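You operate a simulated robot arm through the tools that you are given. There is no shell and no other tool.

You run a simulated two-armed robot. Do the job below in one go: nothing can be reset, and whatever is moved stays where it is left.

## Task
Get the wash ready for later: shut the drawer, set Linen, 20C, 400 rpm, extra rinse, then lock the panel.
Fine: do not start; leave it switched on.

The check looks at the end state, three seconds after you hand in, the way a careful person would. Anything else that was tipped, shoved, dropped, spilled or broken makes it a failure.

## Robot
Two 7-joint arms with fingered hands on one trunk that stands fixed in place. Base frame: the origin is at the foot of the trunk, x ahead of it, y to its left, z up. Lengths are in mm, angles in degrees, forces in N, time in s.
The left shoulder is at [224, 125, 1072], the right one opposite. Each reaches about 830 mm from its shoulder. Payload 3.7 kg a hand.
The tool frame of a hand sits at the grasp point between the pads (the TCP): z along the fingers, y along the line on which they close. The tips reach 25 mm beyond it. The gripper opens to 88 mm; its body begins 29 mm behind the TCP. The gripper is a hand of 5 fingers: y runs from the thumb to the fingers, the wrist lies at [-13, -97, -162] in the tool frame.
Orientation is that of the tool frame in the base frame, as a unit quaternion [w, x, y, z]. With the fingers straight down and the wrist toward the robot, the tool's x, y and z point along [0, 1, 0], [1, 0, 0] and [0, 0, -1] of the base frame.

## Interface
- The arms move only by the tool arm_command. It takes "left_steps", "right_steps" or both (then of equal length, played together; a hand with none holds still); each is a list of rows, each a list of 6 numbers: the shift along the tool's x, y, z in units of 400 mm (1.0 is 400 mm), then the turn, a rotation vector about the tool's x, y, z in units of 60 degrees (1.0 is 60 degrees). In form: [[dx, dy, dz, ax, ay, az], ...]. A call has 1 to 20 rows; each row is the pose to reach, as a shift and turn from the pose commanded when the call began, along the tool's axes at that moment. A call with a number of a shift or a turn outside -1 to 1 is refused whole. Each row takes 0.2 s and may step no farther than 50 mm and 8.6 degrees from the row before; otherwise, the whole call is refused. A pose out of reach is approached as far as the arm can. The call stops where the force on the tool passes 40 N (or 10 N more than at its start, if that is more) or the arm is blocked; 0.2 s more then pass. In this call time passes only in rows, and 0.2 s behind the last. It gives the time, the measured TCP pose, the force on the tool (base axes), the opening and the grip force at its end, in the units of the frame above (readings bear some noise), with the torque about the TCP (base axes, N m) and any sound that the robot's microphone picked up.
- Cameras (640 x 400 px; columns grow to the right, rows downward): "scene" is now at [337.6, 24.7, 1177.6]; the picture's right is [0.37, -0.93, 0.00], its down [-0.65, -0.26, -0.72] and it looks along [0.67, 0.27, -0.70] (base axes); focal length 215 px, centre (320, 200). "left" rides on the left gripper at [-59, -79, -105] in its tool frame; the picture's right is [-0.73, -0.32, 0.61], its down [0.62, -0.68, 0.38] and it looks along [0.29, 0.66, 0.70] (tool axes); focal length 234 px, centre (320, 200). "right" rides on the right gripper at [59, -79, -105] in its tool frame; the picture's right is [-0.73, 0.32, -0.61], its down [-0.62, -0.68, 0.38] and it looks along [-0.29, 0.66, 0.70] (tool axes); focal length 234 px, centre (320, 200). There is no depth. A picture from a camera that has moved, and an enlarged one, comes with that camera's place and axes in the base frame and with its lens. The place of the scene camera against the robot may be out by one fixed shift of up to 18 mm in any direction.
- grab_frame(camera): a new picture of that camera. The clock stands still meanwhile.
- lift_body(by): moves the trunk up (or, below 0, down) by that many mm; the arms and the scene camera ride with it, the base frame stays. It gives what a move gives, with no picture.
- move_fingers(index, middle, ring, little, thumb_bend, thumb_turn, hand): sets how far each is bent, from 0 (flat) to 1 (curled in); at 0.3 the hand is open as for a grip, at 0.7 the pads meet at the TCP. One left out holds its place. A second passes; each finger stops where it meets its share of the squeeze, and holds until it gets a number again. It is the only way to open and close the hand. It gives what a move gives, with no picture; readings hold the bend of each and the force on index, middle, ring, little, thumb and palm. thumb_turn goes from beside the hand (0) to across from the fingers (1), as for a grip.
- head_to(pan, tilt): turns the head with the scene camera to pan (to the left, within 80 degrees either way) and tilt (down, from -29 to 69), counted from straight ahead of the robot (the tilt from the chest, where the trunk bows). It gives what a move gives.
- close_up(camera, box): a new picture of the part [left, top, right, bottom] of that camera's present view, enlarged. The clock stands still meanwhile.
- hand_in(): hands the job in; it is judged then, once.

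Nothing tells you positions but the pictures and the camera data. Unless the task says otherwise, let go and move clear before handing in.

The tools are called after "Call:" by a JSON object that holds its "method" and its "body". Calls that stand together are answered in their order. arm_command: Moves the arms, as the interface text tells. Its arguments: {"type":"object","properties":{"left_steps":{"type":"array","items":{"type":"array","items":{"type":"number"}}},"right_steps":{"type":"array","items":{"type":"array","items":{"type":"number"}}}},"required":[]} The other tools are called the same way: lift_body (by) moves the trunk up or down; move_fingers (index, middle, ring, little, thumb_bend, thumb_turn, hand) moves the fingers one by one; head_to (pan, tilt) turns the head that bears the scene camera; grab_frame (camera) takes a picture; close_up (camera, box) takes an enlarged picture of a part of a camera's view; hand_in () hands the job in.

At the start:

```text
t: 0.0
left_tcp_pos: [460.3, 418.9, 957.3]
left_tcp_rot: [0.001, 0.708, 0.707, 0.0]
left_force: [-0.2, -0.1, -0.9]
left_wrist_torque: [-0.01, -0.01, -0.01]
left_opening: 87.5
left_grip_force: 0.1
left_shape: jaw
left_bend: [0.3, 0.3, 0.3, 0.3, 0.3, 0.98]
left_finger forces: [0.0, 0.0, 0.0, 0.0, 0.1, 0.0]
right_tcp_pos: [542.3, -48.9, 995.1]
right_tcp_rot: [0.0, 0.707, 0.707, -0.001]
right_force: [0.3, 0.2, 0.0]
right_wrist_torque: [0.02, 0.01, -0.01]
right_opening: 87.4
right_grip_force: 0.0
right_shape: jaw
right_bend: [0.3, 0.3, 0.3, 0.3, 0.3, 0.98]
right_finger forces: [0.0, 0.0, 0.0, 0.0, 0.0, 0.0]
trunk travel left (down, up): [-100.0, 316.0]
head pan, tilt (commanded): [15.1, 56.2]
```

scene: 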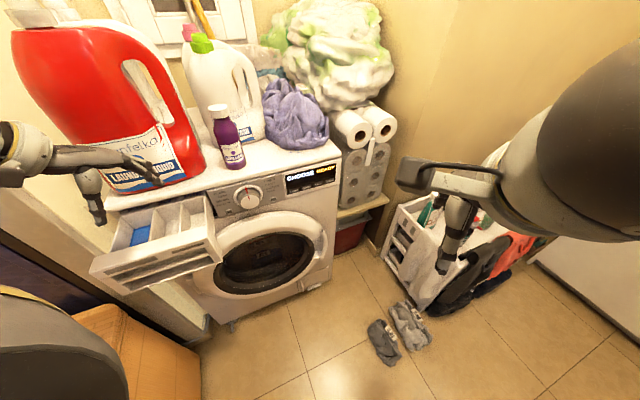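
right: 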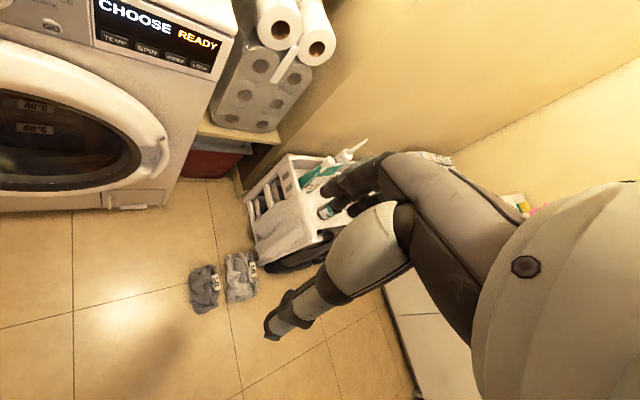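
left: 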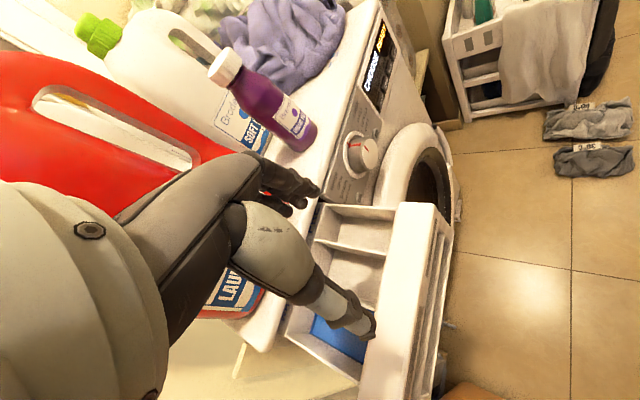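

The washer is ahead and to the left, with its drawer open at the left, a dial in the middle and a display with buttons at the right. I'll look closer at the panel before moving anything.

Call:
{"method": "close_up", "body": {"camera": "scene", "box": [200, 150, 360, 250]}}

Call:
{"method": "close_up", "body": {"camera": "right", "box": [0, 0, 240, 150]}}

Call:
{"method": "close_up", "body": {"camera": "left", "box": [280, 0, 480, 240]}}

Call:
{"method": "close_up", "body": {"camera": "scene", "box": [80, 130, 240, 300]}}

```text
4.00 times, centred on (280, 200) of scene
camera zoom: at [337.6, 24.7, 1177.6], right [0.37, -0.93, 0.0], down [-0.65, -0.26, -0.72], along [0.67, 0.27, -0.7], focal length 860 px, centre (480, 200)
```

zoom: 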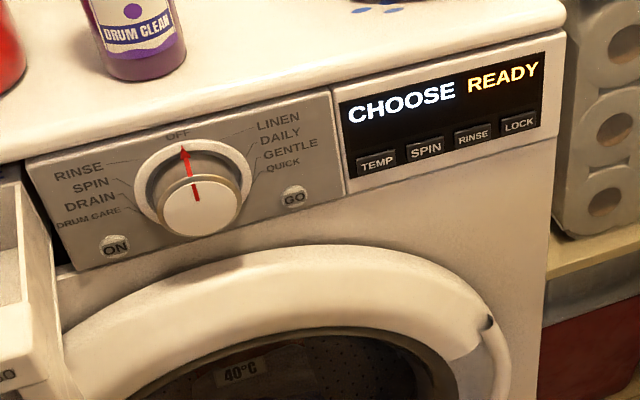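

```text
2.67 times, centred on (120, 75) of right
camera zoom: at [462.6, 9.6, 1100.2], right [0.32, -0.73, 0.61], down [-0.68, -0.62, -0.38], along [0.66, -0.29, -0.7], focal length 624 px, centre (853, 533)
```

zoom: 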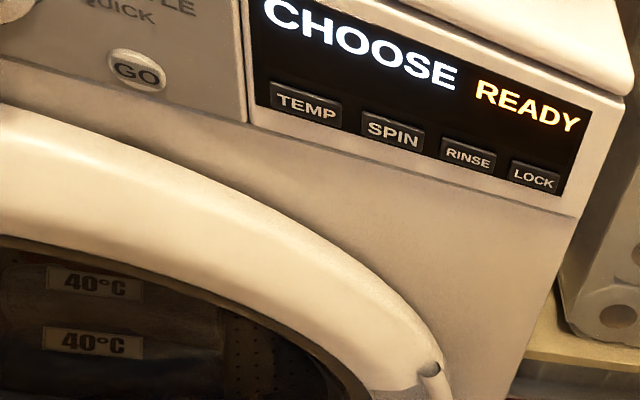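

```text
1.67 times, centred on (380, 120) of left
camera zoom: at [383.2, 359.7, 1061.2], right [-0.32, -0.73, -0.61], down [-0.68, 0.62, -0.38], along [0.66, 0.29, -0.7], focal length 390 px, centre (220, 333)
```

zoom: 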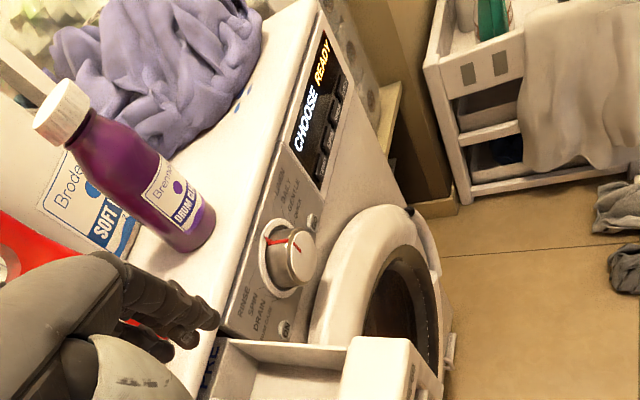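

```text
2.35 times, centred on (160, 215) of scene
camera zoom: at [337.6, 24.7, 1177.6], right [0.37, -0.93, 0.0], down [-0.65, -0.26, -0.72], along [0.67, 0.27, -0.7], focal length 506 px, centre (696, 165)
```

zoom: 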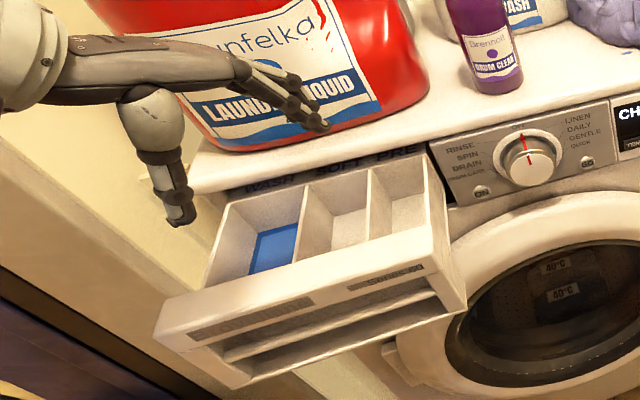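

The panel is lit ("CHOOSE / READY"), with the dial at OFF and TEMP, SPIN, RINSE and LOCK under the display. I'll zoom in from several cameras so I can triangulate the panel.

Call:
{"method": "close_up", "body": {"camera": "left", "box": [320, 0, 420, 100]}}

Call:
{"method": "close_up", "body": {"camera": "left", "box": [310, 80, 410, 220]}}

Call:
{"method": "close_up", "body": {"camera": "scene", "box": [204, 170, 284, 220]}}

Call:
{"method": "close_up", "body": {"camera": "scene", "box": [270, 150, 350, 200]}}

Call:
{"method": "close_up", "body": {"camera": "right", "box": [80, 0, 240, 100]}}

```text
4.00 times, centred on (370, 50) of left
camera zoom: at [383.2, 359.7, 1061.2], right [-0.32, -0.73, -0.61], down [-0.68, 0.62, -0.38], along [0.66, 0.29, -0.7], focal length 937 px, centre (120, 800)
```

zoom: 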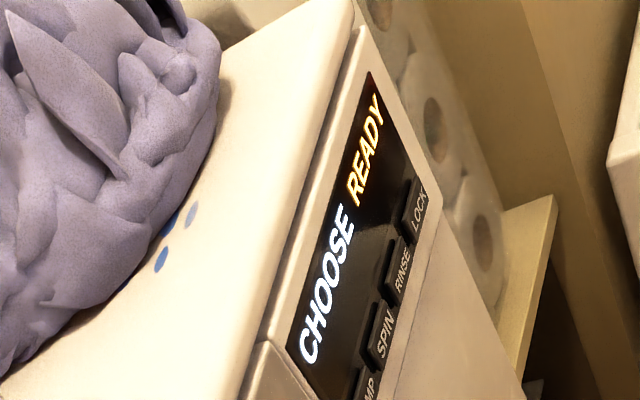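

```text
2.86 times, centred on (360, 150) of left
camera zoom: at [383.2, 359.7, 1061.2], right [-0.32, -0.73, -0.61], down [-0.68, 0.62, -0.38], along [0.66, 0.29, -0.7], focal length 669 px, centre (206, 343)
```

zoom: 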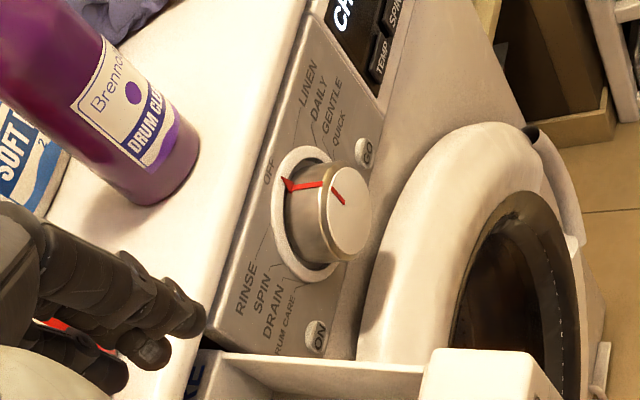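

```text
8.00 times, centred on (244, 195) of scene
camera zoom: at [337.6, 24.7, 1177.6], right [0.37, -0.93, 0.0], down [-0.65, -0.26, -0.72], along [0.67, 0.27, -0.7], focal length 1721 px, centre (928, 240)
```

zoom: 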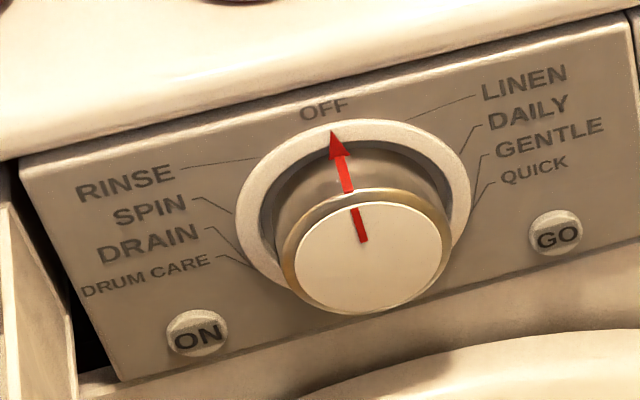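

```text
8.00 times, centred on (310, 175) of scene
camera zoom: at [337.6, 24.7, 1177.6], right [0.37, -0.93, 0.0], down [-0.65, -0.26, -0.72], along [0.67, 0.27, -0.7], focal length 1721 px, centre (400, 400)
```

zoom: 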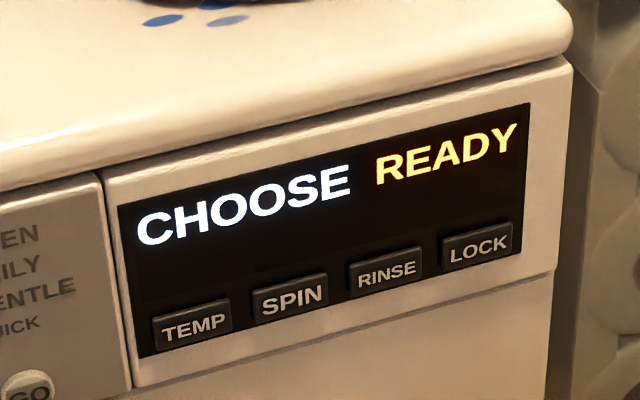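

```text
4.00 times, centred on (160, 50) of right
camera zoom: at [462.6, 9.6, 1100.2], right [0.32, -0.73, 0.61], down [-0.68, -0.62, -0.38], along [0.66, -0.29, -0.7], focal length 937 px, centre (960, 800)
```

zoom: 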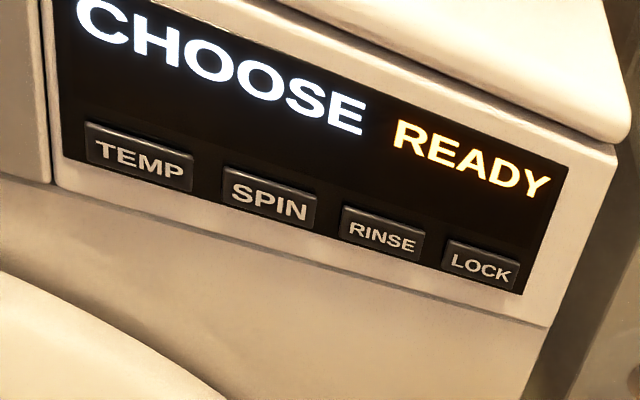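

The panel lies on a vertical plane turned about 45°. The buttons are at z≈751, with TEMP near (766,286) and LOCK near (850,201), and the dial is near (677,381,774). Next I'll look at the drawer.

Call:
{"method": "close_up", "body": {"camera": "left", "box": [270, 180, 480, 400]}}

Call:
{"method": "close_up", "body": {"camera": "scene", "box": [80, 180, 240, 300]}}

```text
1.82 times, centred on (375, 290) of left
camera zoom: at [383.2, 359.7, 1061.2], right [-0.32, -0.73, -0.61], down [-0.68, 0.62, -0.38], along [0.66, 0.29, -0.7], focal length 426 px, centre (220, 36)
```

zoom: 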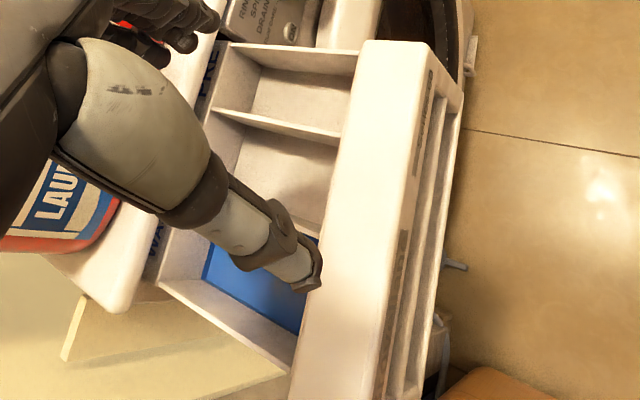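

```text
3.33 times, centred on (160, 240) of scene
camera zoom: at [337.6, 24.7, 1177.6], right [0.37, -0.93, 0.0], down [-0.65, -0.26, -0.72], along [0.67, 0.27, -0.7], focal length 717 px, centre (853, 67)
```

zoom: 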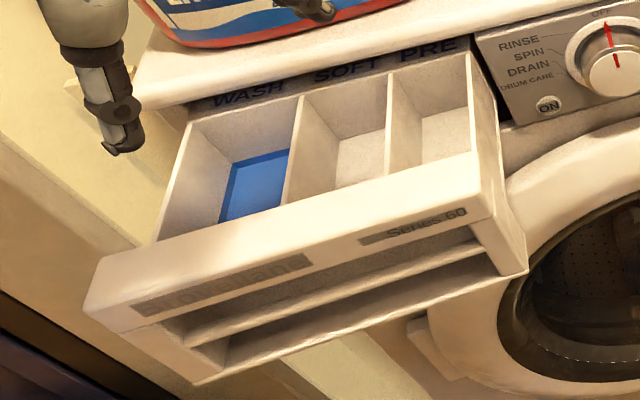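

The drawer front stands about 140 mm out from the panel, which has a normal at 45°. I'll shape the hands while they're in free air: a pointing index on the right and a closed beak on the left for pushing the drawer.

Call:
{"method": "move_fingers", "body": {"hand": "right", "index": 0.3, "middle": 1, "ring": 1, "little": 1}}

Call:
{"method": "move_fingers", "body": {"hand": "left", "index": 0.6, "middle": 0.6, "ring": 0.6, "little": 0.6, "thumb_bend": 0.6}}

Call:
{"method": "grab_frame", "body": {"camera": "right"}}

Call:
{"method": "grab_frame", "body": {"camera": "left"}}

Call:
{"method": "grab_frame", "body": {"camera": "scene"}}

```text
t: 1.0
left_tcp_pos: [460.2, 418.7, 957.1]
left_tcp_rot: [0.0, 0.706, 0.708, 0.001]
left_force: [1.1, -0.3, 0.2]
left_wrist_torque: [0.01, 0.03, -0.01]
left_opening: 87.5
left_grip_force: 0.0
left_shape: jaw
left_bend: [0.3, 0.3, 0.3, 0.3, 0.3, 0.98]
left_finger forces: [0.1, 0.0, 0.0, 0.0, 0.0, 0.1]
right_tcp_pos: [542.0, -49.3, 994.7]
right_tcp_rot: [0.0, 0.707, 0.707, 0.0]
right_force: [-0.2, 0.1, -0.7]
right_wrist_torque: [0.03, 0.02, -0.01]
right_opening: 84.5
right_grip_force: 0.1
right_shape: fingers
right_bend: [0.3, 1.0, 1.0, 1.0, 0.3, 0.98]
right_finger forces: [0.1, 0.1, 0.0, 0.0, 0.0, 0.0]
trunk travel left (down, up): [-100.0, 316.0]
head pan, tilt (commanded): [15.1, 56.2]
```

```text
t: 2.0
left_tcp_pos: [459.6, 419.1, 958.2]
left_tcp_rot: [0.0, 0.707, 0.707, 0.001]
left_force: [-0.1, 1.1, 0.3]
left_wrist_torque: [0.0, 0.01, -0.01]
left_opening: 20.3
left_grip_force: 0.1
left_shape: fingers
left_bend: [0.6, 0.6, 0.6, 0.6, 0.6, 0.98]
left_finger forces: [0.0, 0.1, 0.1, 0.0, 0.1, 0.1]
right_tcp_pos: [541.6, -48.6, 995.0]
right_tcp_rot: [0.0, 0.707, 0.707, 0.0]
right_force: [-0.3, -0.4, -0.1]
right_wrist_torque: [0.03, 0.0, 0.02]
right_opening: 84.4
right_grip_force: 0.0
right_shape: fingers
right_bend: [0.3, 1.0, 1.0, 1.0, 0.3, 0.98]
right_finger forces: [0.0, 0.0, 0.1, 0.0, 0.0, 0.0]
trunk travel left (down, up): [-100.0, 316.0]
head pan, tilt (commanded): [15.1, 56.2]
```

```text
taken
camera right: at [462.6, 9.6, 1100.2], right [0.32, -0.73, 0.61], down [-0.68, -0.62, -0.38], along [0.66, -0.29, -0.7], focal length 234 px, centre (320, 200)
```

right: 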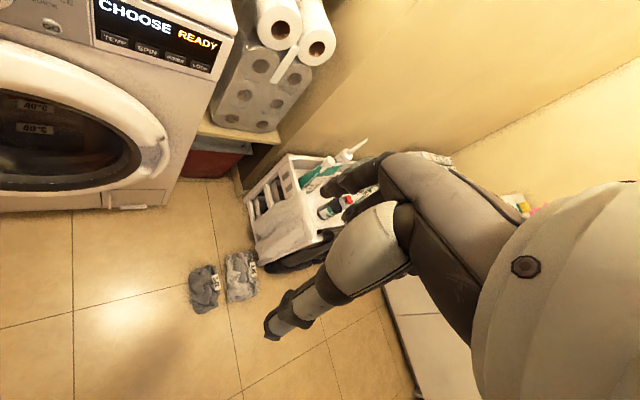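

```text
taken
camera left: at [383.2, 359.7, 1061.1], right [-0.32, -0.73, -0.61], down [-0.68, 0.62, -0.38], along [0.66, 0.29, -0.7], focal length 234 px, centre (320, 200)
```

left: 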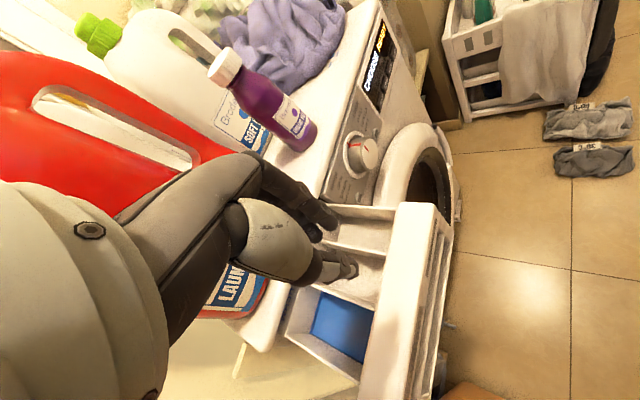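

```text
taken
camera scene: at [337.7, 23.8, 1177.1], right [0.36, -0.93, 0.0], down [-0.65, -0.25, -0.72], along [0.67, 0.26, -0.7], focal length 215 px, centre (320, 200)
```

scene: 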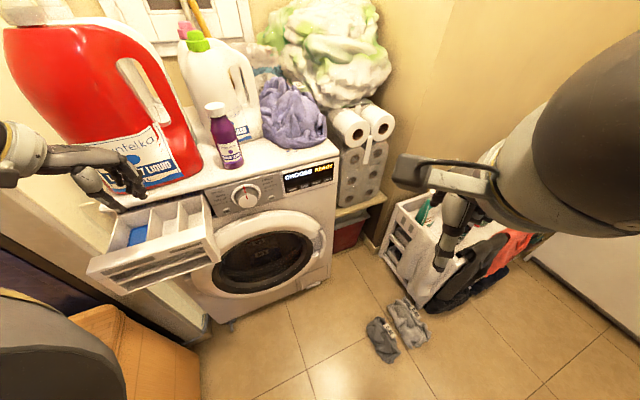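

The hands are shaped. I'll bring the right hand toward the panel with a 45° yaw and 45° pitch, stopping well short, to get a frontal view.

Call:
{"method": "arm_command", "body": {"right_steps": [[0.0466, 0.0244, 0.0359, -0.0888, 0.0368, -0.0888], [0.0931, 0.0488, 0.0719, -0.1776, 0.0736, -0.1776], [0.1397, 0.0731, 0.1078, -0.2664, 0.1103, -0.2664], [0.1863, 0.0975, 0.1438, -0.3553, 0.1471, -0.3553], [0.2328, 0.1219, 0.1797, -0.4441, 0.1839, -0.4441], [0.2794, 0.1463, 0.2156, -0.5329, 0.2207, -0.5329], [0.3259, 0.1706, 0.2516, -0.6217, 0.2574, -0.6217], [0.3725, 0.195, 0.2875, -0.7105, 0.2942, -0.7105]]}}

Call:
{"method": "grab_frame", "body": {"camera": "right"}}

Call:
{"method": "grab_frame", "body": {"camera": "scene"}}

Call:
{"method": "grab_frame", "body": {"camera": "left"}}

```text
t: 3.8
left_tcp_pos: [459.3, 417.6, 957.8]
left_tcp_rot: [-0.001, 0.707, 0.707, 0.0]
left_force: [0.2, 0.1, -0.7]
left_wrist_torque: [-0.01, 0.03, -0.02]
left_opening: 20.0
left_grip_force: 0.1
left_shape: fingers
left_bend: [0.6, 0.6, 0.6, 0.6, 0.6, 0.98]
left_finger forces: [0.0, 0.0, 0.0, 0.0, 0.0, 0.1]
right_tcp_pos: [614.7, 95.7, 882.1]
right_tcp_rot: [0.077, 0.395, 0.833, 0.378]
right_force: [0.4, -0.5, 0.5]
right_wrist_torque: [0.07, 0.03, 0.01]
right_opening: 84.2
right_grip_force: 0.0
right_shape: fingers
right_bend: [0.3, 1.0, 1.0, 1.0, 0.3, 0.98]
right_finger forces: [0.0, 0.0, 0.0, 0.1, 0.0, 0.1]
right hand out of reach, approached as far as the arm can: row 5, 6, 7, 8
trunk travel left (down, up): [-100.0, 316.0]
head pan, tilt (commanded): [15.1, 56.2]
```

```text
taken
camera right: at [482.5, 45.7, 911.4], right [0.42, -0.74, 0.53], down [0.18, -0.5, -0.85], along [0.89, 0.45, -0.08], focal length 234 px, centre (320, 200)
```

right: 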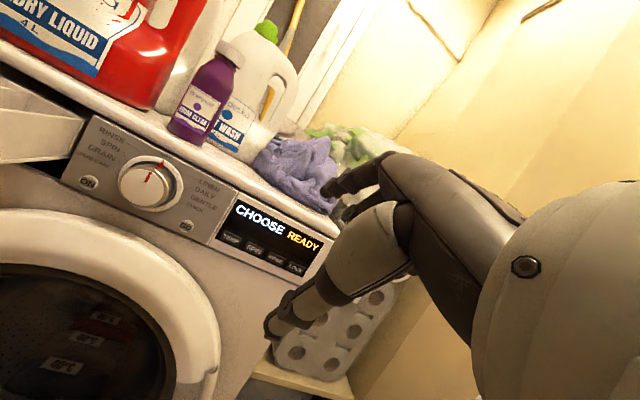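

```text
taken
camera scene: at [338.0, 22.2, 1176.5], right [0.35, -0.94, 0.0], down [-0.66, -0.25, -0.71], along [0.67, 0.25, -0.7], focal length 215 px, centre (320, 200)
```

scene: 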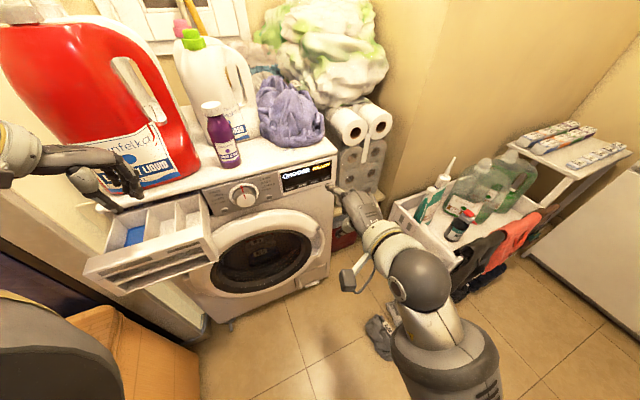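

```text
taken
camera left: at [383.4, 359.0, 1060.9], right [-0.32, -0.73, -0.61], down [-0.68, 0.62, -0.38], along [0.66, 0.29, -0.7], focal length 234 px, centre (320, 200)
```

left: 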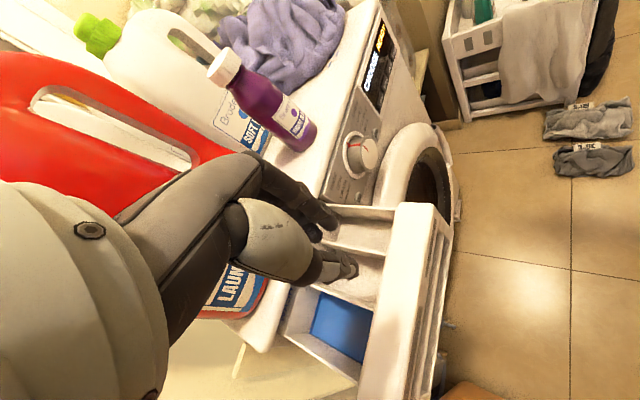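

The right wrist reached a limit, but it's close to the pose I asked for. I'll check the finger shapes up close.

Call:
{"method": "close_up", "body": {"camera": "right", "box": [240, 120, 440, 360]}}

Call:
{"method": "close_up", "body": {"camera": "scene", "box": [280, 150, 480, 320]}}

Call:
{"method": "close_up", "body": {"camera": "right", "box": [0, 60, 330, 300]}}

```text
1.67 times, centred on (340, 240) of right
camera zoom: at [482.5, 45.7, 911.4], right [0.42, -0.74, 0.53], down [0.18, -0.5, -0.85], along [0.89, 0.45, -0.08], focal length 390 px, centre (287, 133)
```

zoom: 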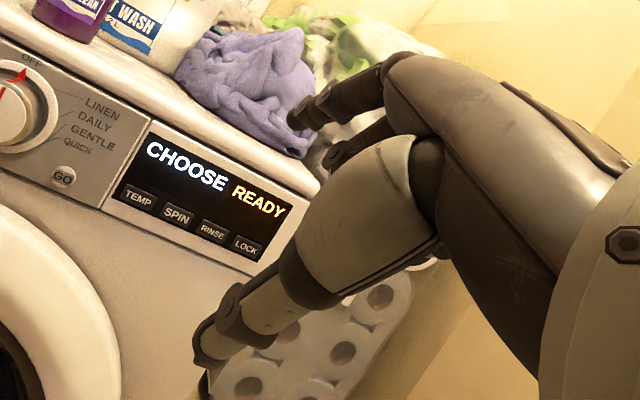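

```text
2.35 times, centred on (380, 235) of scene
camera zoom: at [338.0, 22.2, 1176.5], right [0.35, -0.94, 0.0], down [-0.66, -0.25, -0.71], along [0.67, 0.25, -0.7], focal length 506 px, centre (179, 118)
```

zoom: 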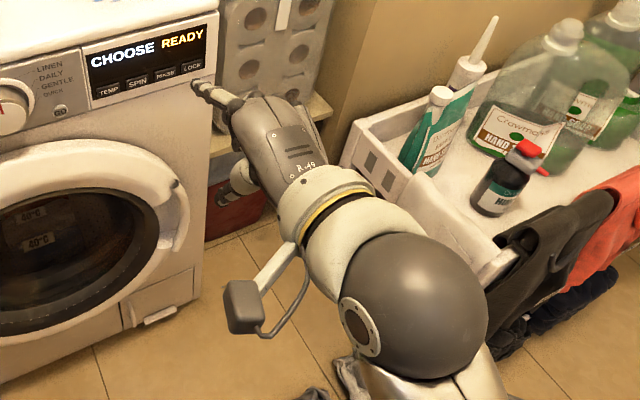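

```text
1.67 times, centred on (165, 180) of right
camera zoom: at [482.5, 45.7, 911.4], right [0.42, -0.74, 0.53], down [0.18, -0.5, -0.85], along [0.89, 0.45, -0.08], focal length 390 px, centre (578, 233)
```

zoom: 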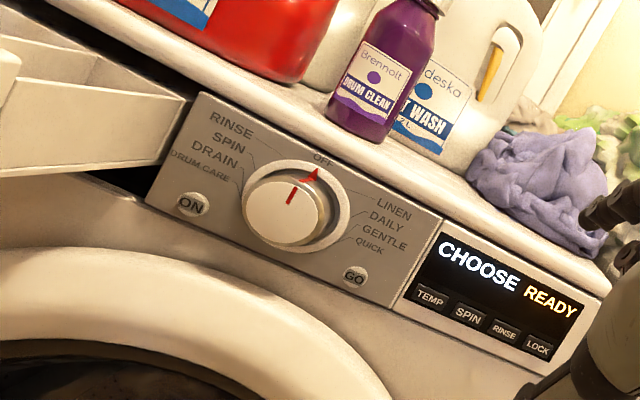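

The index leads the thumb well. I'll flatten the index to see whether it then points straight at the panel.

Call:
{"method": "move_fingers", "body": {"hand": "right", "index": 0.0, "thumb_bend": 0.7}}

Call:
{"method": "close_up", "body": {"camera": "right", "box": [200, 80, 440, 360]}}

Call:
{"method": "close_up", "body": {"camera": "scene", "box": [300, 140, 420, 240]}}

Call:
{"method": "close_up", "body": {"camera": "left", "box": [380, 0, 540, 160]}}

```text
t: 4.8
left_tcp_pos: [459.3, 417.8, 956.3]
left_tcp_rot: [0.0, 0.707, 0.707, 0.0]
left_force: [0.5, 0.2, 0.0]
left_wrist_torque: [0.0, -0.01, 0.02]
left_opening: 20.2
left_grip_force: 0.1
left_shape: fingers
left_bend: [0.6, 0.6, 0.6, 0.6, 0.6, 0.98]
left_finger forces: [0.0, 0.0, 0.0, 0.0, 0.1, 0.0]
right_tcp_pos: [613.9, 96.6, 881.7]
right_tcp_rot: [0.075, 0.395, 0.835, 0.376]
right_force: [0.5, -0.1, 0.2]
right_wrist_torque: [0.03, -0.01, -0.03]
right_opening: 76.7
right_grip_force: 0.1
right_shape: fingers
right_bend: [0.0, 1.0, 1.0, 1.0, 0.7, 0.98]
right_finger forces: [0.0, 0.0, 0.0, 0.0, 0.1, 0.1]
trunk travel left (down, up): [-100.0, 316.0]
head pan, tilt (commanded): [15.1, 56.2]
```

```text
1.43 times, centred on (320, 220) of right
camera zoom: at [481.3, 46.6, 911.5], right [0.43, -0.74, 0.53], down [0.18, -0.5, -0.85], along [0.89, 0.45, -0.09], focal length 334 px, centre (320, 171)
```

zoom: 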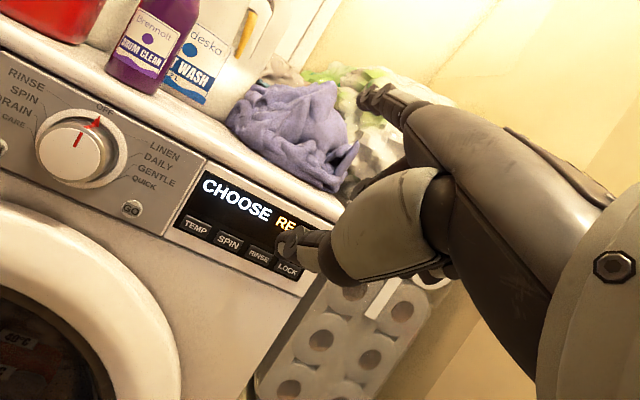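

```text
4.00 times, centred on (360, 190) of scene
camera zoom: at [337.7, 22.6, 1176.4], right [0.35, -0.94, 0.0], down [-0.66, -0.24, -0.71], along [0.67, 0.25, -0.7], focal length 860 px, centre (160, 240)
```

zoom: 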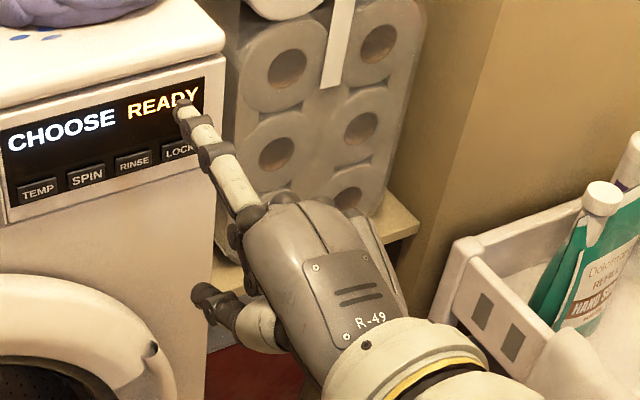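

```text
2.50 times, centred on (460, 80) of left
camera zoom: at [383.2, 359.7, 1061.1], right [-0.32, -0.73, -0.61], down [-0.68, 0.62, -0.38], along [0.66, 0.29, -0.7], focal length 585 px, centre (-30, 500)
```

zoom: 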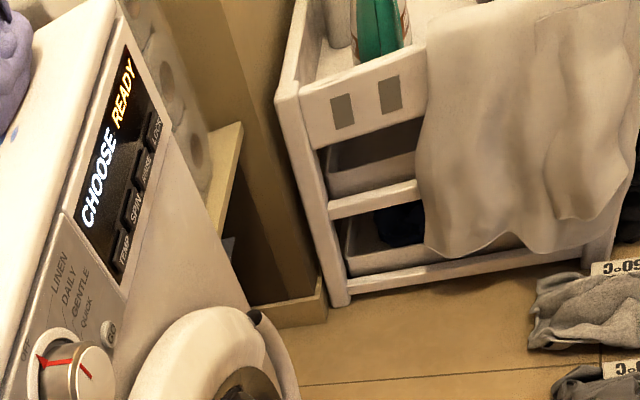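

The flat index tip sits about 79 mm ahead of the TCP along tool y, which suits pressing. Before the left arm goes for the drawer, I'll look around its surroundings.

Call:
{"method": "head_to", "body": {"pan": 50, "tilt": 45}}

Call:
{"method": "grab_frame", "body": {"camera": "scene"}}

Call:
{"method": "head_to", "body": {"pan": 50, "tilt": 0}}

Call:
{"method": "grab_frame", "body": {"camera": "scene"}}

```text
t: 5.8
left_tcp_pos: [459.1, 417.3, 956.8]
left_tcp_rot: [-0.001, 0.707, 0.707, 0.0]
left_force: [-0.3, -0.3, 0.2]
left_wrist_torque: [0.03, 0.01, 0.0]
left_opening: 20.1
left_grip_force: 0.0
left_shape: fingers
left_bend: [0.6, 0.6, 0.6, 0.6, 0.6, 0.98]
left_finger forces: [0.1, 0.1, 0.1, 0.0, 0.1, 0.1]
right_tcp_pos: [614.8, 96.7, 881.4]
right_tcp_rot: [0.077, 0.396, 0.834, 0.377]
right_force: [0.6, -0.8, -0.3]
right_wrist_torque: [0.0, 0.02, 0.0]
right_opening: 76.9
right_grip_force: 0.0
right_shape: fingers
right_bend: [0.0, 1.0, 1.0, 1.0, 0.7, 0.98]
right_finger forces: [0.1, 0.0, 0.0, 0.0, 0.1, 0.0]
trunk travel left (down, up): [-100.0, 316.0]
head pan, tilt (commanded): [50.0, 45.0]
```

```text
taken
camera scene: at [314.1, 56.4, 1176.2], right [0.76, -0.65, 0.0], down [-0.46, -0.54, -0.71], along [0.46, 0.54, -0.71], focal length 215 px, centre (320, 200)
```

scene: 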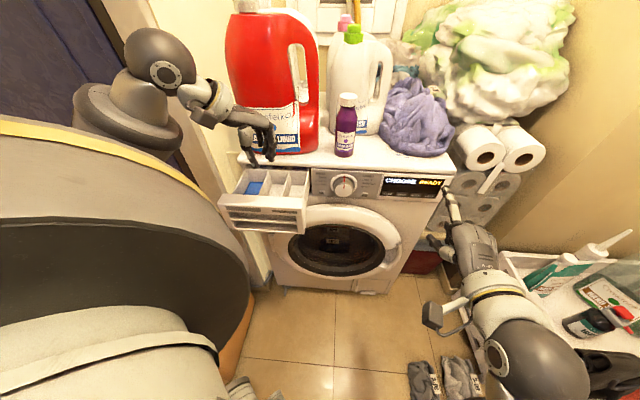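

```text
t: 6.9
left_tcp_pos: [459.2, 418.4, 956.3]
left_tcp_rot: [0.0, 0.707, 0.707, 0.0]
left_force: [0.4, -0.6, -0.4]
left_wrist_torque: [0.03, -0.03, -0.02]
left_opening: 20.2
left_grip_force: 0.0
left_shape: fingers
left_bend: [0.6, 0.6, 0.6, 0.6, 0.6, 0.98]
left_finger forces: [0.1, 0.0, 0.0, 0.0, 0.1, 0.0]
right_tcp_pos: [614.5, 97.6, 881.9]
right_tcp_rot: [0.077, 0.396, 0.834, 0.376]
right_force: [-0.9, -0.6, 0.3]
right_wrist_torque: [0.01, -0.05, -0.06]
right_opening: 76.6
right_grip_force: 0.1
right_shape: fingers
right_bend: [0.0, 1.0, 1.0, 1.0, 0.7, 0.98]
right_finger forces: [0.0, 0.0, 0.1, 0.0, 0.1, 0.0]
trunk travel left (down, up): [-100.0, 316.0]
head pan, tilt (commanded): [50.0, 0.0]
```

```text
taken
camera scene: at [319.2, 63.3, 1247.1], right [0.77, -0.64, 0.0], down [0.0, 0.0, -1.0], along [0.64, 0.77, 0.0], focal length 215 px, centre (320, 200)
```

scene: 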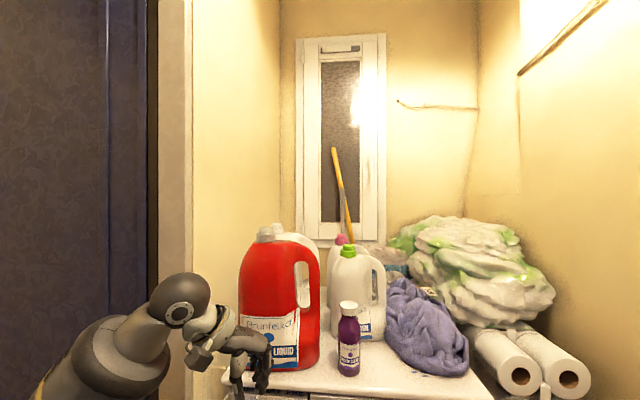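

There's plenty of room above and around the left arm. I'll raise the trunk 200 mm so the left hand can come down in front of the drawer, and set the left fingers flat.

Call:
{"method": "lift_body", "body": {"by": 200}}

Call:
{"method": "move_fingers", "body": {"hand": "left", "index": 0, "middle": 0, "ring": 0, "little": 0, "thumb_bend": 0.7}}

Call:
{"method": "head_to", "body": {"pan": 45, "tilt": 55}}

Call:
{"method": "grab_frame", "body": {"camera": "scene"}}

Call:
{"method": "grab_frame", "body": {"camera": "left"}}

```text
t: 9.1
left_tcp_pos: [460.0, 417.5, 1156.6]
left_tcp_rot: [-0.001, 0.706, 0.708, -0.001]
left_force: [-0.4, -0.2, -0.2]
left_wrist_torque: [-0.02, 0.03, 0.05]
left_opening: 20.0
left_grip_force: 0.0
left_shape: fingers
left_bend: [0.6, 0.6, 0.6, 0.6, 0.6, 0.98]
left_finger forces: [0.0, 0.0, 0.1, 0.0, 0.0, 0.0]
right_tcp_pos: [614.4, 98.4, 1079.1]
right_tcp_rot: [0.075, 0.396, 0.834, 0.376]
right_force: [0.5, -1.6, 0.1]
right_wrist_torque: [-0.01, 0.01, 0.01]
right_opening: 76.5
right_grip_force: 0.1
right_shape: fingers
right_bend: [0.0, 1.0, 1.0, 1.0, 0.7, 0.98]
right_finger forces: [0.0, 0.0, 0.0, 0.1, 0.1, 0.0]
trunk travel left (down, up): [-300.0, 115.0]
head pan, tilt (commanded): [50.0, 0.0]
```

```text
t: 10.1
left_tcp_pos: [460.8, 418.5, 1158.5]
left_tcp_rot: [0.001, 0.707, 0.707, 0.0]
left_force: [0.2, 0.3, -0.3]
left_wrist_torque: [0.0, -0.02, 0.0]
left_opening: 76.5
left_grip_force: 0.1
left_shape: fingers
left_bend: [0.0, 0.0, 0.0, 0.0, 0.7, 0.98]
left_finger forces: [0.0, 0.0, 0.0, 0.0, 0.1, 0.1]
right_tcp_pos: [613.4, 96.6, 1081.6]
right_tcp_rot: [0.077, 0.395, 0.834, 0.377]
right_force: [0.8, -0.3, -0.5]
right_wrist_torque: [0.0, -0.01, -0.02]
right_opening: 76.8
right_grip_force: 0.1
right_shape: fingers
right_bend: [0.0, 1.0, 1.0, 1.0, 0.7, 0.98]
right_finger forces: [0.0, 0.0, 0.0, 0.0, 0.0, 0.0]
trunk travel left (down, up): [-300.0, 115.0]
head pan, tilt (commanded): [50.0, 0.0]
```

```text
t: 11.3
left_tcp_pos: [459.5, 417.6, 1158.6]
left_tcp_rot: [0.0, 0.708, 0.707, 0.0]
left_force: [1.5, 0.9, -0.2]
left_wrist_torque: [-0.02, 0.0, 0.0]
left_opening: 76.8
left_grip_force: 0.1
left_shape: fingers
left_bend: [0.0, 0.0, 0.0, 0.0, 0.7, 0.98]
left_finger forces: [0.1, 0.0, 0.0, 0.0, 0.0, 0.0]
right_tcp_pos: [614.3, 97.0, 1081.7]
right_tcp_rot: [0.076, 0.394, 0.835, 0.377]
right_force: [-0.4, 0.2, -0.2]
right_wrist_torque: [-0.01, 0.03, -0.05]
right_opening: 76.5
right_grip_force: 0.0
right_shape: fingers
right_bend: [0.0, 1.0, 1.0, 1.0, 0.7, 0.98]
right_finger forces: [0.1, 0.0, 0.0, 0.0, 0.0, 0.0]
trunk travel left (down, up): [-300.0, 115.0]
head pan, tilt (commanded): [45.0, 55.0]
```

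```text
taken
camera scene: at [117.5, 45.3, 1382.2], right [0.71, -0.71, 0.0], down [-0.58, -0.58, -0.57], along [0.41, 0.41, -0.82], focal length 215 px, centre (320, 200)
```

scene: 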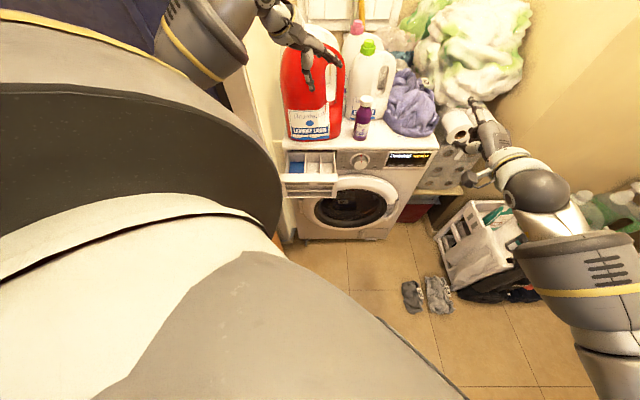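

```text
taken
camera left: at [383.2, 359.7, 1261.2], right [-0.32, -0.73, -0.61], down [-0.68, 0.62, -0.38], along [0.66, 0.29, -0.7], focal length 234 px, centre (320, 200)
```

left: 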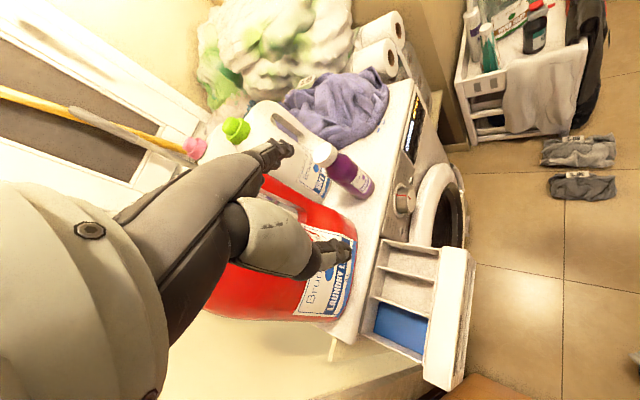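

Raising the trunk also moved the head back, but the TCPs went straight up. The left camera now sees the drawer from above, so I'll zoom in to locate its front.

Call:
{"method": "close_up", "body": {"camera": "left", "box": [330, 220, 510, 400]}}

Call:
{"method": "close_up", "body": {"camera": "scene", "box": [260, 120, 440, 240]}}

Call:
{"method": "close_up", "body": {"camera": "right", "box": [0, 200, 240, 400]}}

```text
2.22 times, centred on (420, 310) of left
camera zoom: at [383.2, 359.7, 1261.2], right [-0.32, -0.73, -0.61], down [-0.68, 0.62, -0.38], along [0.66, 0.29, -0.7], focal length 520 px, centre (98, -44)
```

zoom: 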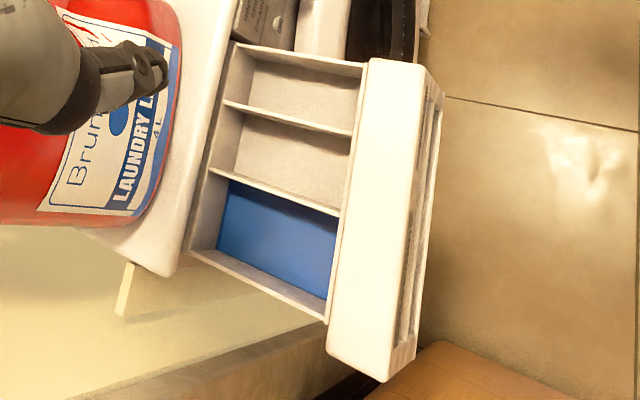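

```text
3.33 times, centred on (350, 180) of scene
camera zoom: at [117.5, 45.3, 1382.2], right [0.71, -0.71, 0.0], down [-0.58, -0.58, -0.57], along [0.41, 0.41, -0.82], focal length 717 px, centre (220, 267)
```

zoom: 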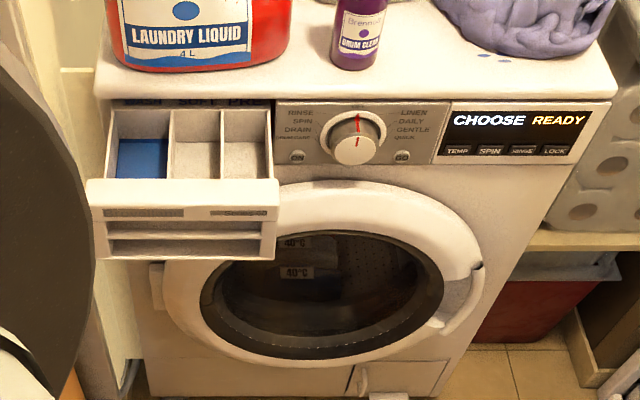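

```text
2.00 times, centred on (120, 300) of right
camera zoom: at [482.3, 47.1, 1111.0], right [0.43, -0.74, 0.53], down [0.18, -0.5, -0.85], along [0.89, 0.45, -0.09], focal length 468 px, centre (720, 0)
```

zoom: 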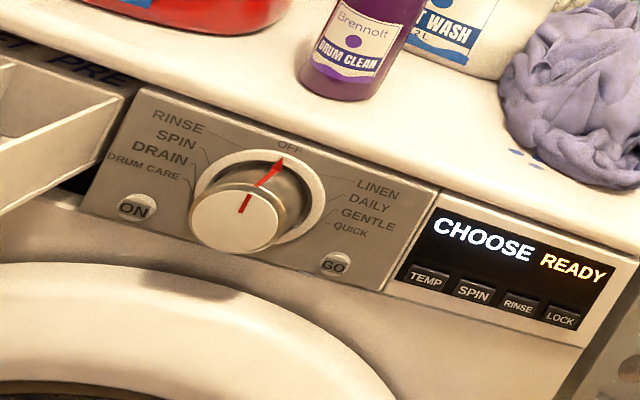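

Left-camera triangulation puts the drawer's front top edge at z≈800. It runs from (506,345) to (360,497), so its centre is about (433,421). I'll pull the left hand back in front of it and yaw 45°.

Call:
{"method": "arm_command", "body": {"left_steps": [[-0.04, -0.0421, 0, 0, 0, -0.125], [-0.08, -0.0842, 0, 0, 0, -0.25], [-0.12, -0.1263, 0, 0, 0, -0.375], [-0.16, -0.1683, 0, 0, 0, -0.5], [-0.2, -0.2104, 0, 0, 0, -0.625], [-0.24, -0.2525, 0, 0, 0, -0.75]]}}

Call:
{"method": "grab_frame", "body": {"camera": "scene"}}

Call:
{"method": "grab_frame", "body": {"camera": "left"}}

```text
t: 12.7
left_tcp_pos: [387.8, 329.9, 1163.5]
left_tcp_rot: [0.0, 0.381, 0.925, 0.0]
left_force: [0.5, -0.1, 0.7]
left_wrist_torque: [0.03, 0.0, -0.02]
left_opening: 76.8
left_grip_force: 0.0
left_shape: fingers
left_bend: [0.0, 0.0, 0.0, 0.0, 0.7, 0.98]
left_finger forces: [0.1, 0.0, 0.1, 0.1, 0.0, 0.0]
left hand out of reach, approached as far as the arm can: row 5, 6
right_tcp_pos: [614.6, 96.5, 1081.0]
right_tcp_rot: [0.078, 0.395, 0.834, 0.378]
right_force: [0.3, -1.2, 0.9]
right_wrist_torque: [0.01, 0.0, 0.01]
right_opening: 76.9
right_grip_force: 0.1
right_shape: fingers
right_bend: [0.0, 1.0, 1.0, 1.0, 0.7, 0.98]
right_finger forces: [0.0, 0.0, 0.0, 0.0, 0.1, 0.0]
trunk travel left (down, up): [-300.0, 115.0]
head pan, tilt (commanded): [45.0, 55.0]
```

```text
taken
camera scene: at [117.1, 44.6, 1382.3], right [0.71, -0.71, 0.0], down [-0.58, -0.58, -0.57], along [0.41, 0.41, -0.82], focal length 215 px, centre (320, 200)
```

scene: 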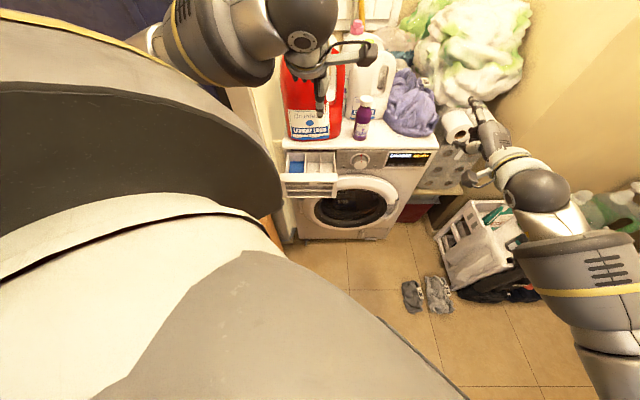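

```text
taken
camera left: at [376.0, 233.6, 1267.7], right [0.29, -0.74, -0.61], down [-0.92, -0.04, -0.38], along [0.26, 0.67, -0.7], focal length 234 px, centre (320, 200)
```

left: 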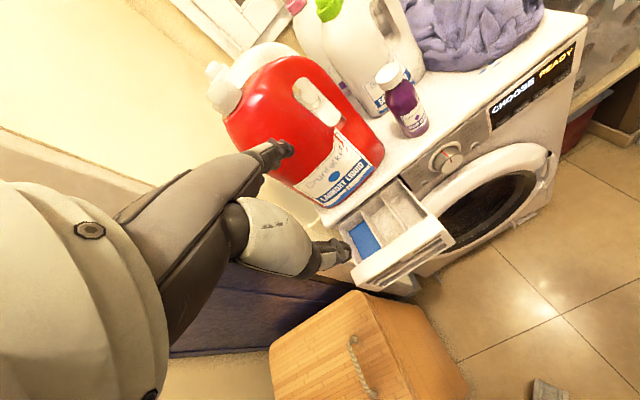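

At this height the arm stopped about 30 mm short of the target because it is folded up. It should ease as it lowers, so I'll descend partway and check.

Call:
{"method": "arm_command", "body": {"left_steps": [[0, 0, 0.08, 0, 0, 0], [0, 0, 0.16, 0, 0, 0], [0, 0, 0.24, 0, 0, 0], [0, 0, 0.32, 0, 0, 0], [0, 0, 0.4, 0, 0, 0], [0, 0, 0.48, 0, 0, 0], [0, 0, 0.56, 0, 0, 0]]}}

Call:
{"method": "grab_frame", "body": {"camera": "scene"}}

Call:
{"method": "grab_frame", "body": {"camera": "left"}}

```text
t: 14.3
left_tcp_pos: [388.8, 330.7, 938.2]
left_tcp_rot: [0.0, 0.383, 0.924, 0.0]
left_force: [0.2, 0.4, 0.2]
left_wrist_torque: [-0.05, -0.03, 0.02]
left_opening: 76.6
left_grip_force: 0.0
left_shape: fingers
left_bend: [0.0, 0.0, 0.0, 0.0, 0.7, 0.98]
left_finger forces: [0.0, 0.0, 0.0, 0.1, 0.1, 0.0]
left hand out of reach, approached as far as the arm can: row 1
right_tcp_pos: [614.3, 97.7, 1081.5]
right_tcp_rot: [0.077, 0.394, 0.834, 0.378]
right_force: [-0.6, 0.7, 0.4]
right_wrist_torque: [0.0, -0.01, -0.01]
right_opening: 76.8
right_grip_force: 0.0
right_shape: fingers
right_bend: [0.0, 1.0, 1.0, 1.0, 0.7, 0.98]
right_finger forces: [0.0, 0.0, 0.0, 0.0, 0.0, 0.0]
trunk travel left (down, up): [-300.0, 115.0]
head pan, tilt (commanded): [45.0, 55.0]
```

```text
taken
camera scene: at [117.4, 45.3, 1382.2], right [0.71, -0.71, 0.0], down [-0.58, -0.58, -0.57], along [0.41, 0.41, -0.82], focal length 215 px, centre (320, 200)
```

scene: 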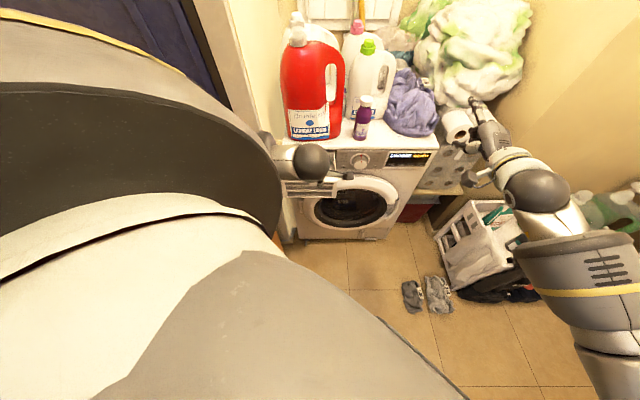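

```text
taken
camera left: at [376.2, 233.9, 1041.8], right [0.29, -0.74, -0.61], down [-0.92, -0.04, -0.38], along [0.26, 0.67, -0.7], focal length 234 px, centre (320, 200)
```

left: 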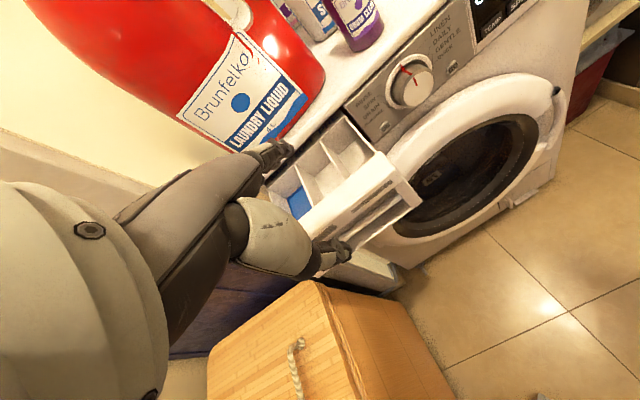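

The tips are now about 15 mm in front of the drawer plane. I'll back off another 30 mm, centre on the drawer, then descend to push height.

Call:
{"method": "arm_command", "body": {"left_steps": [[0.0175, -0.0375, 0, 0, 0, 0], [0.035, -0.075, 0, 0, 0, 0], [0.035, -0.075, 0.1, 0, 0, 0], [0.035, -0.075, 0.2, 0, 0, 0], [0.035, -0.075, 0.3, 0, 0, 0], [0.035, -0.075, 0.3975, 0, 0, 0]]}}

Call:
{"method": "close_up", "body": {"camera": "left", "box": [220, 80, 480, 300]}}

Call:
{"method": "close_up", "body": {"camera": "scene", "box": [240, 100, 440, 250]}}

Call:
{"method": "grab_frame", "body": {"camera": "right"}}

```text
t: 15.7
left_tcp_pos: [357.7, 319.7, 779.7]
left_tcp_rot: [-0.001, 0.383, 0.924, 0.001]
left_force: [0.3, 0.0, 0.7]
left_wrist_torque: [0.01, 0.02, 0.01]
left_opening: 76.9
left_grip_force: 0.0
left_shape: fingers
left_bend: [0.0, 0.0, 0.0, 0.0, 0.7, 0.98]
left_finger forces: [0.1, 0.0, 0.0, 0.0, 0.0, 0.0]
right_tcp_pos: [614.7, 96.2, 1080.8]
right_tcp_rot: [0.076, 0.395, 0.834, 0.377]
right_force: [0.3, -0.6, 0.2]
right_wrist_torque: [-0.01, 0.0, -0.04]
right_opening: 76.6
right_grip_force: 0.1
right_shape: fingers
right_bend: [0.0, 1.0, 1.0, 1.0, 0.7, 0.98]
right_finger forces: [0.1, 0.0, 0.1, 0.1, 0.0, 0.0]
trunk travel left (down, up): [-300.0, 115.0]
head pan, tilt (commanded): [45.0, 55.0]
```

```text
1.82 times, centred on (350, 190) of left
camera zoom: at [345.8, 222.0, 883.5], right [0.28, -0.74, -0.61], down [-0.92, -0.04, -0.38], along [0.26, 0.67, -0.7], focal length 426 px, centre (266, 218)
```

zoom: 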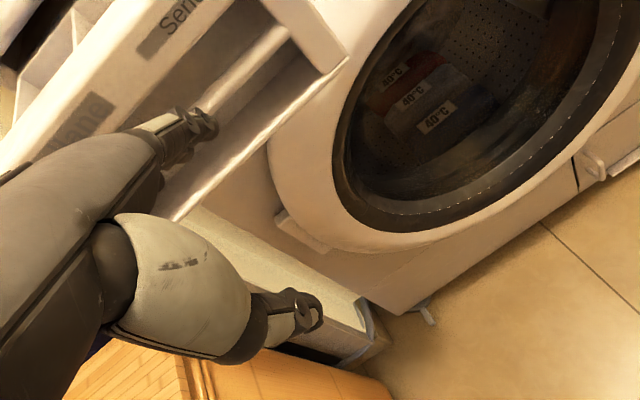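

```text
2.67 times, centred on (340, 175) of scene
camera zoom: at [117.5, 45.0, 1382.2], right [0.71, -0.71, 0.0], down [-0.58, -0.58, -0.57], along [0.41, 0.41, -0.82], focal length 574 px, centre (267, 267)
```

zoom: 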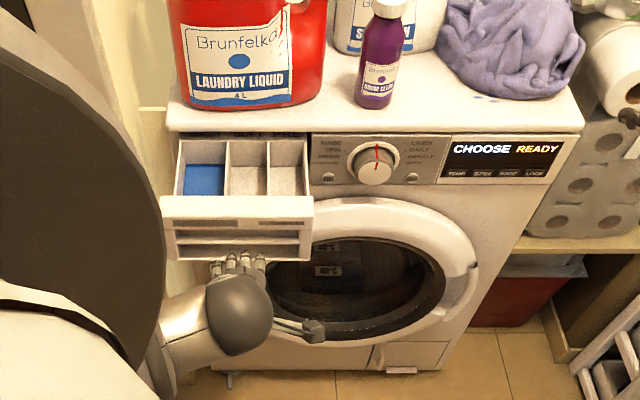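

```text
taken
camera right: at [482.4, 46.9, 1111.0], right [0.43, -0.74, 0.53], down [0.18, -0.5, -0.85], along [0.89, 0.45, -0.09], focal length 234 px, centre (320, 200)
```

right: 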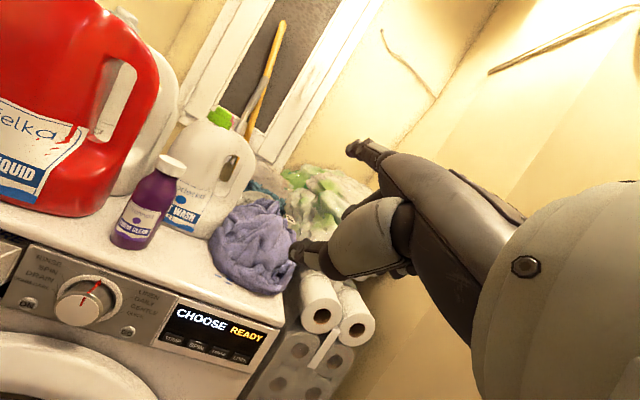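

The fingertips look 10–15 mm higher than I'd guessed, so I'll lower about 14 mm, ease forward and look again before making contact.

Call:
{"method": "arm_command", "body": {"left_steps": [[0, 0, 0.035, 0, 0, 0], [0, 0.05, 0.035, 0, 0, 0]]}}

Call:
{"method": "close_up", "body": {"camera": "left", "box": [220, 80, 480, 300]}}

Call:
{"method": "close_up", "body": {"camera": "scene", "box": [280, 130, 380, 230]}}

```text
t: 16.3
left_tcp_pos: [371.9, 333.9, 765.2]
left_tcp_rot: [-0.001, 0.383, 0.924, 0.0]
left_force: [0.1, -0.8, -0.3]
left_wrist_torque: [0.02, 0.01, -0.03]
left_opening: 76.8
left_grip_force: 0.1
left_shape: fingers
left_bend: [0.0, 0.0, 0.0, 0.0, 0.7, 0.98]
left_finger forces: [0.0, 0.1, 0.1, 0.0, 0.1, 0.0]
right_tcp_pos: [614.7, 97.8, 1079.7]
right_tcp_rot: [0.076, 0.395, 0.834, 0.377]
right_force: [-0.8, -0.2, -0.7]
right_wrist_torque: [-0.01, 0.03, 0.01]
right_opening: 76.8
right_grip_force: 0.0
right_shape: fingers
right_bend: [0.0, 1.0, 1.0, 1.0, 0.7, 0.98]
right_finger forces: [0.0, 0.0, 0.0, 0.0, 0.1, 0.0]
trunk travel left (down, up): [-300.0, 115.0]
head pan, tilt (commanded): [45.0, 55.0]
```

```text
1.82 times, centred on (350, 190) of left
camera zoom: at [359.7, 236.6, 869.3], right [0.29, -0.74, -0.61], down [-0.92, -0.04, -0.38], along [0.26, 0.67, -0.7], focal length 426 px, centre (266, 218)
```

zoom: 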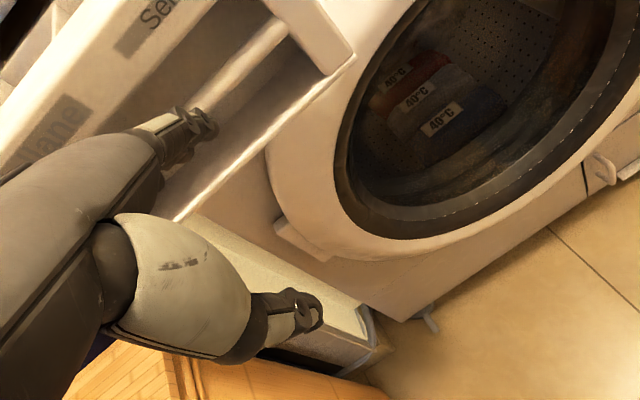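

```text
4.00 times, centred on (330, 180) of scene
camera zoom: at [117.7, 45.4, 1382.1], right [0.71, -0.71, 0.0], down [-0.58, -0.58, -0.57], along [0.41, 0.41, -0.82], focal length 860 px, centre (280, 280)
```

zoom: 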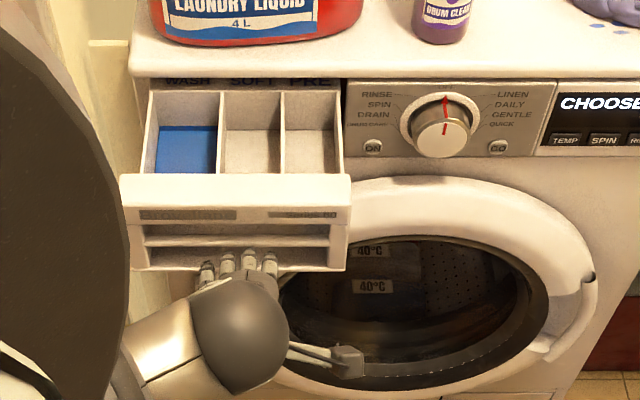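

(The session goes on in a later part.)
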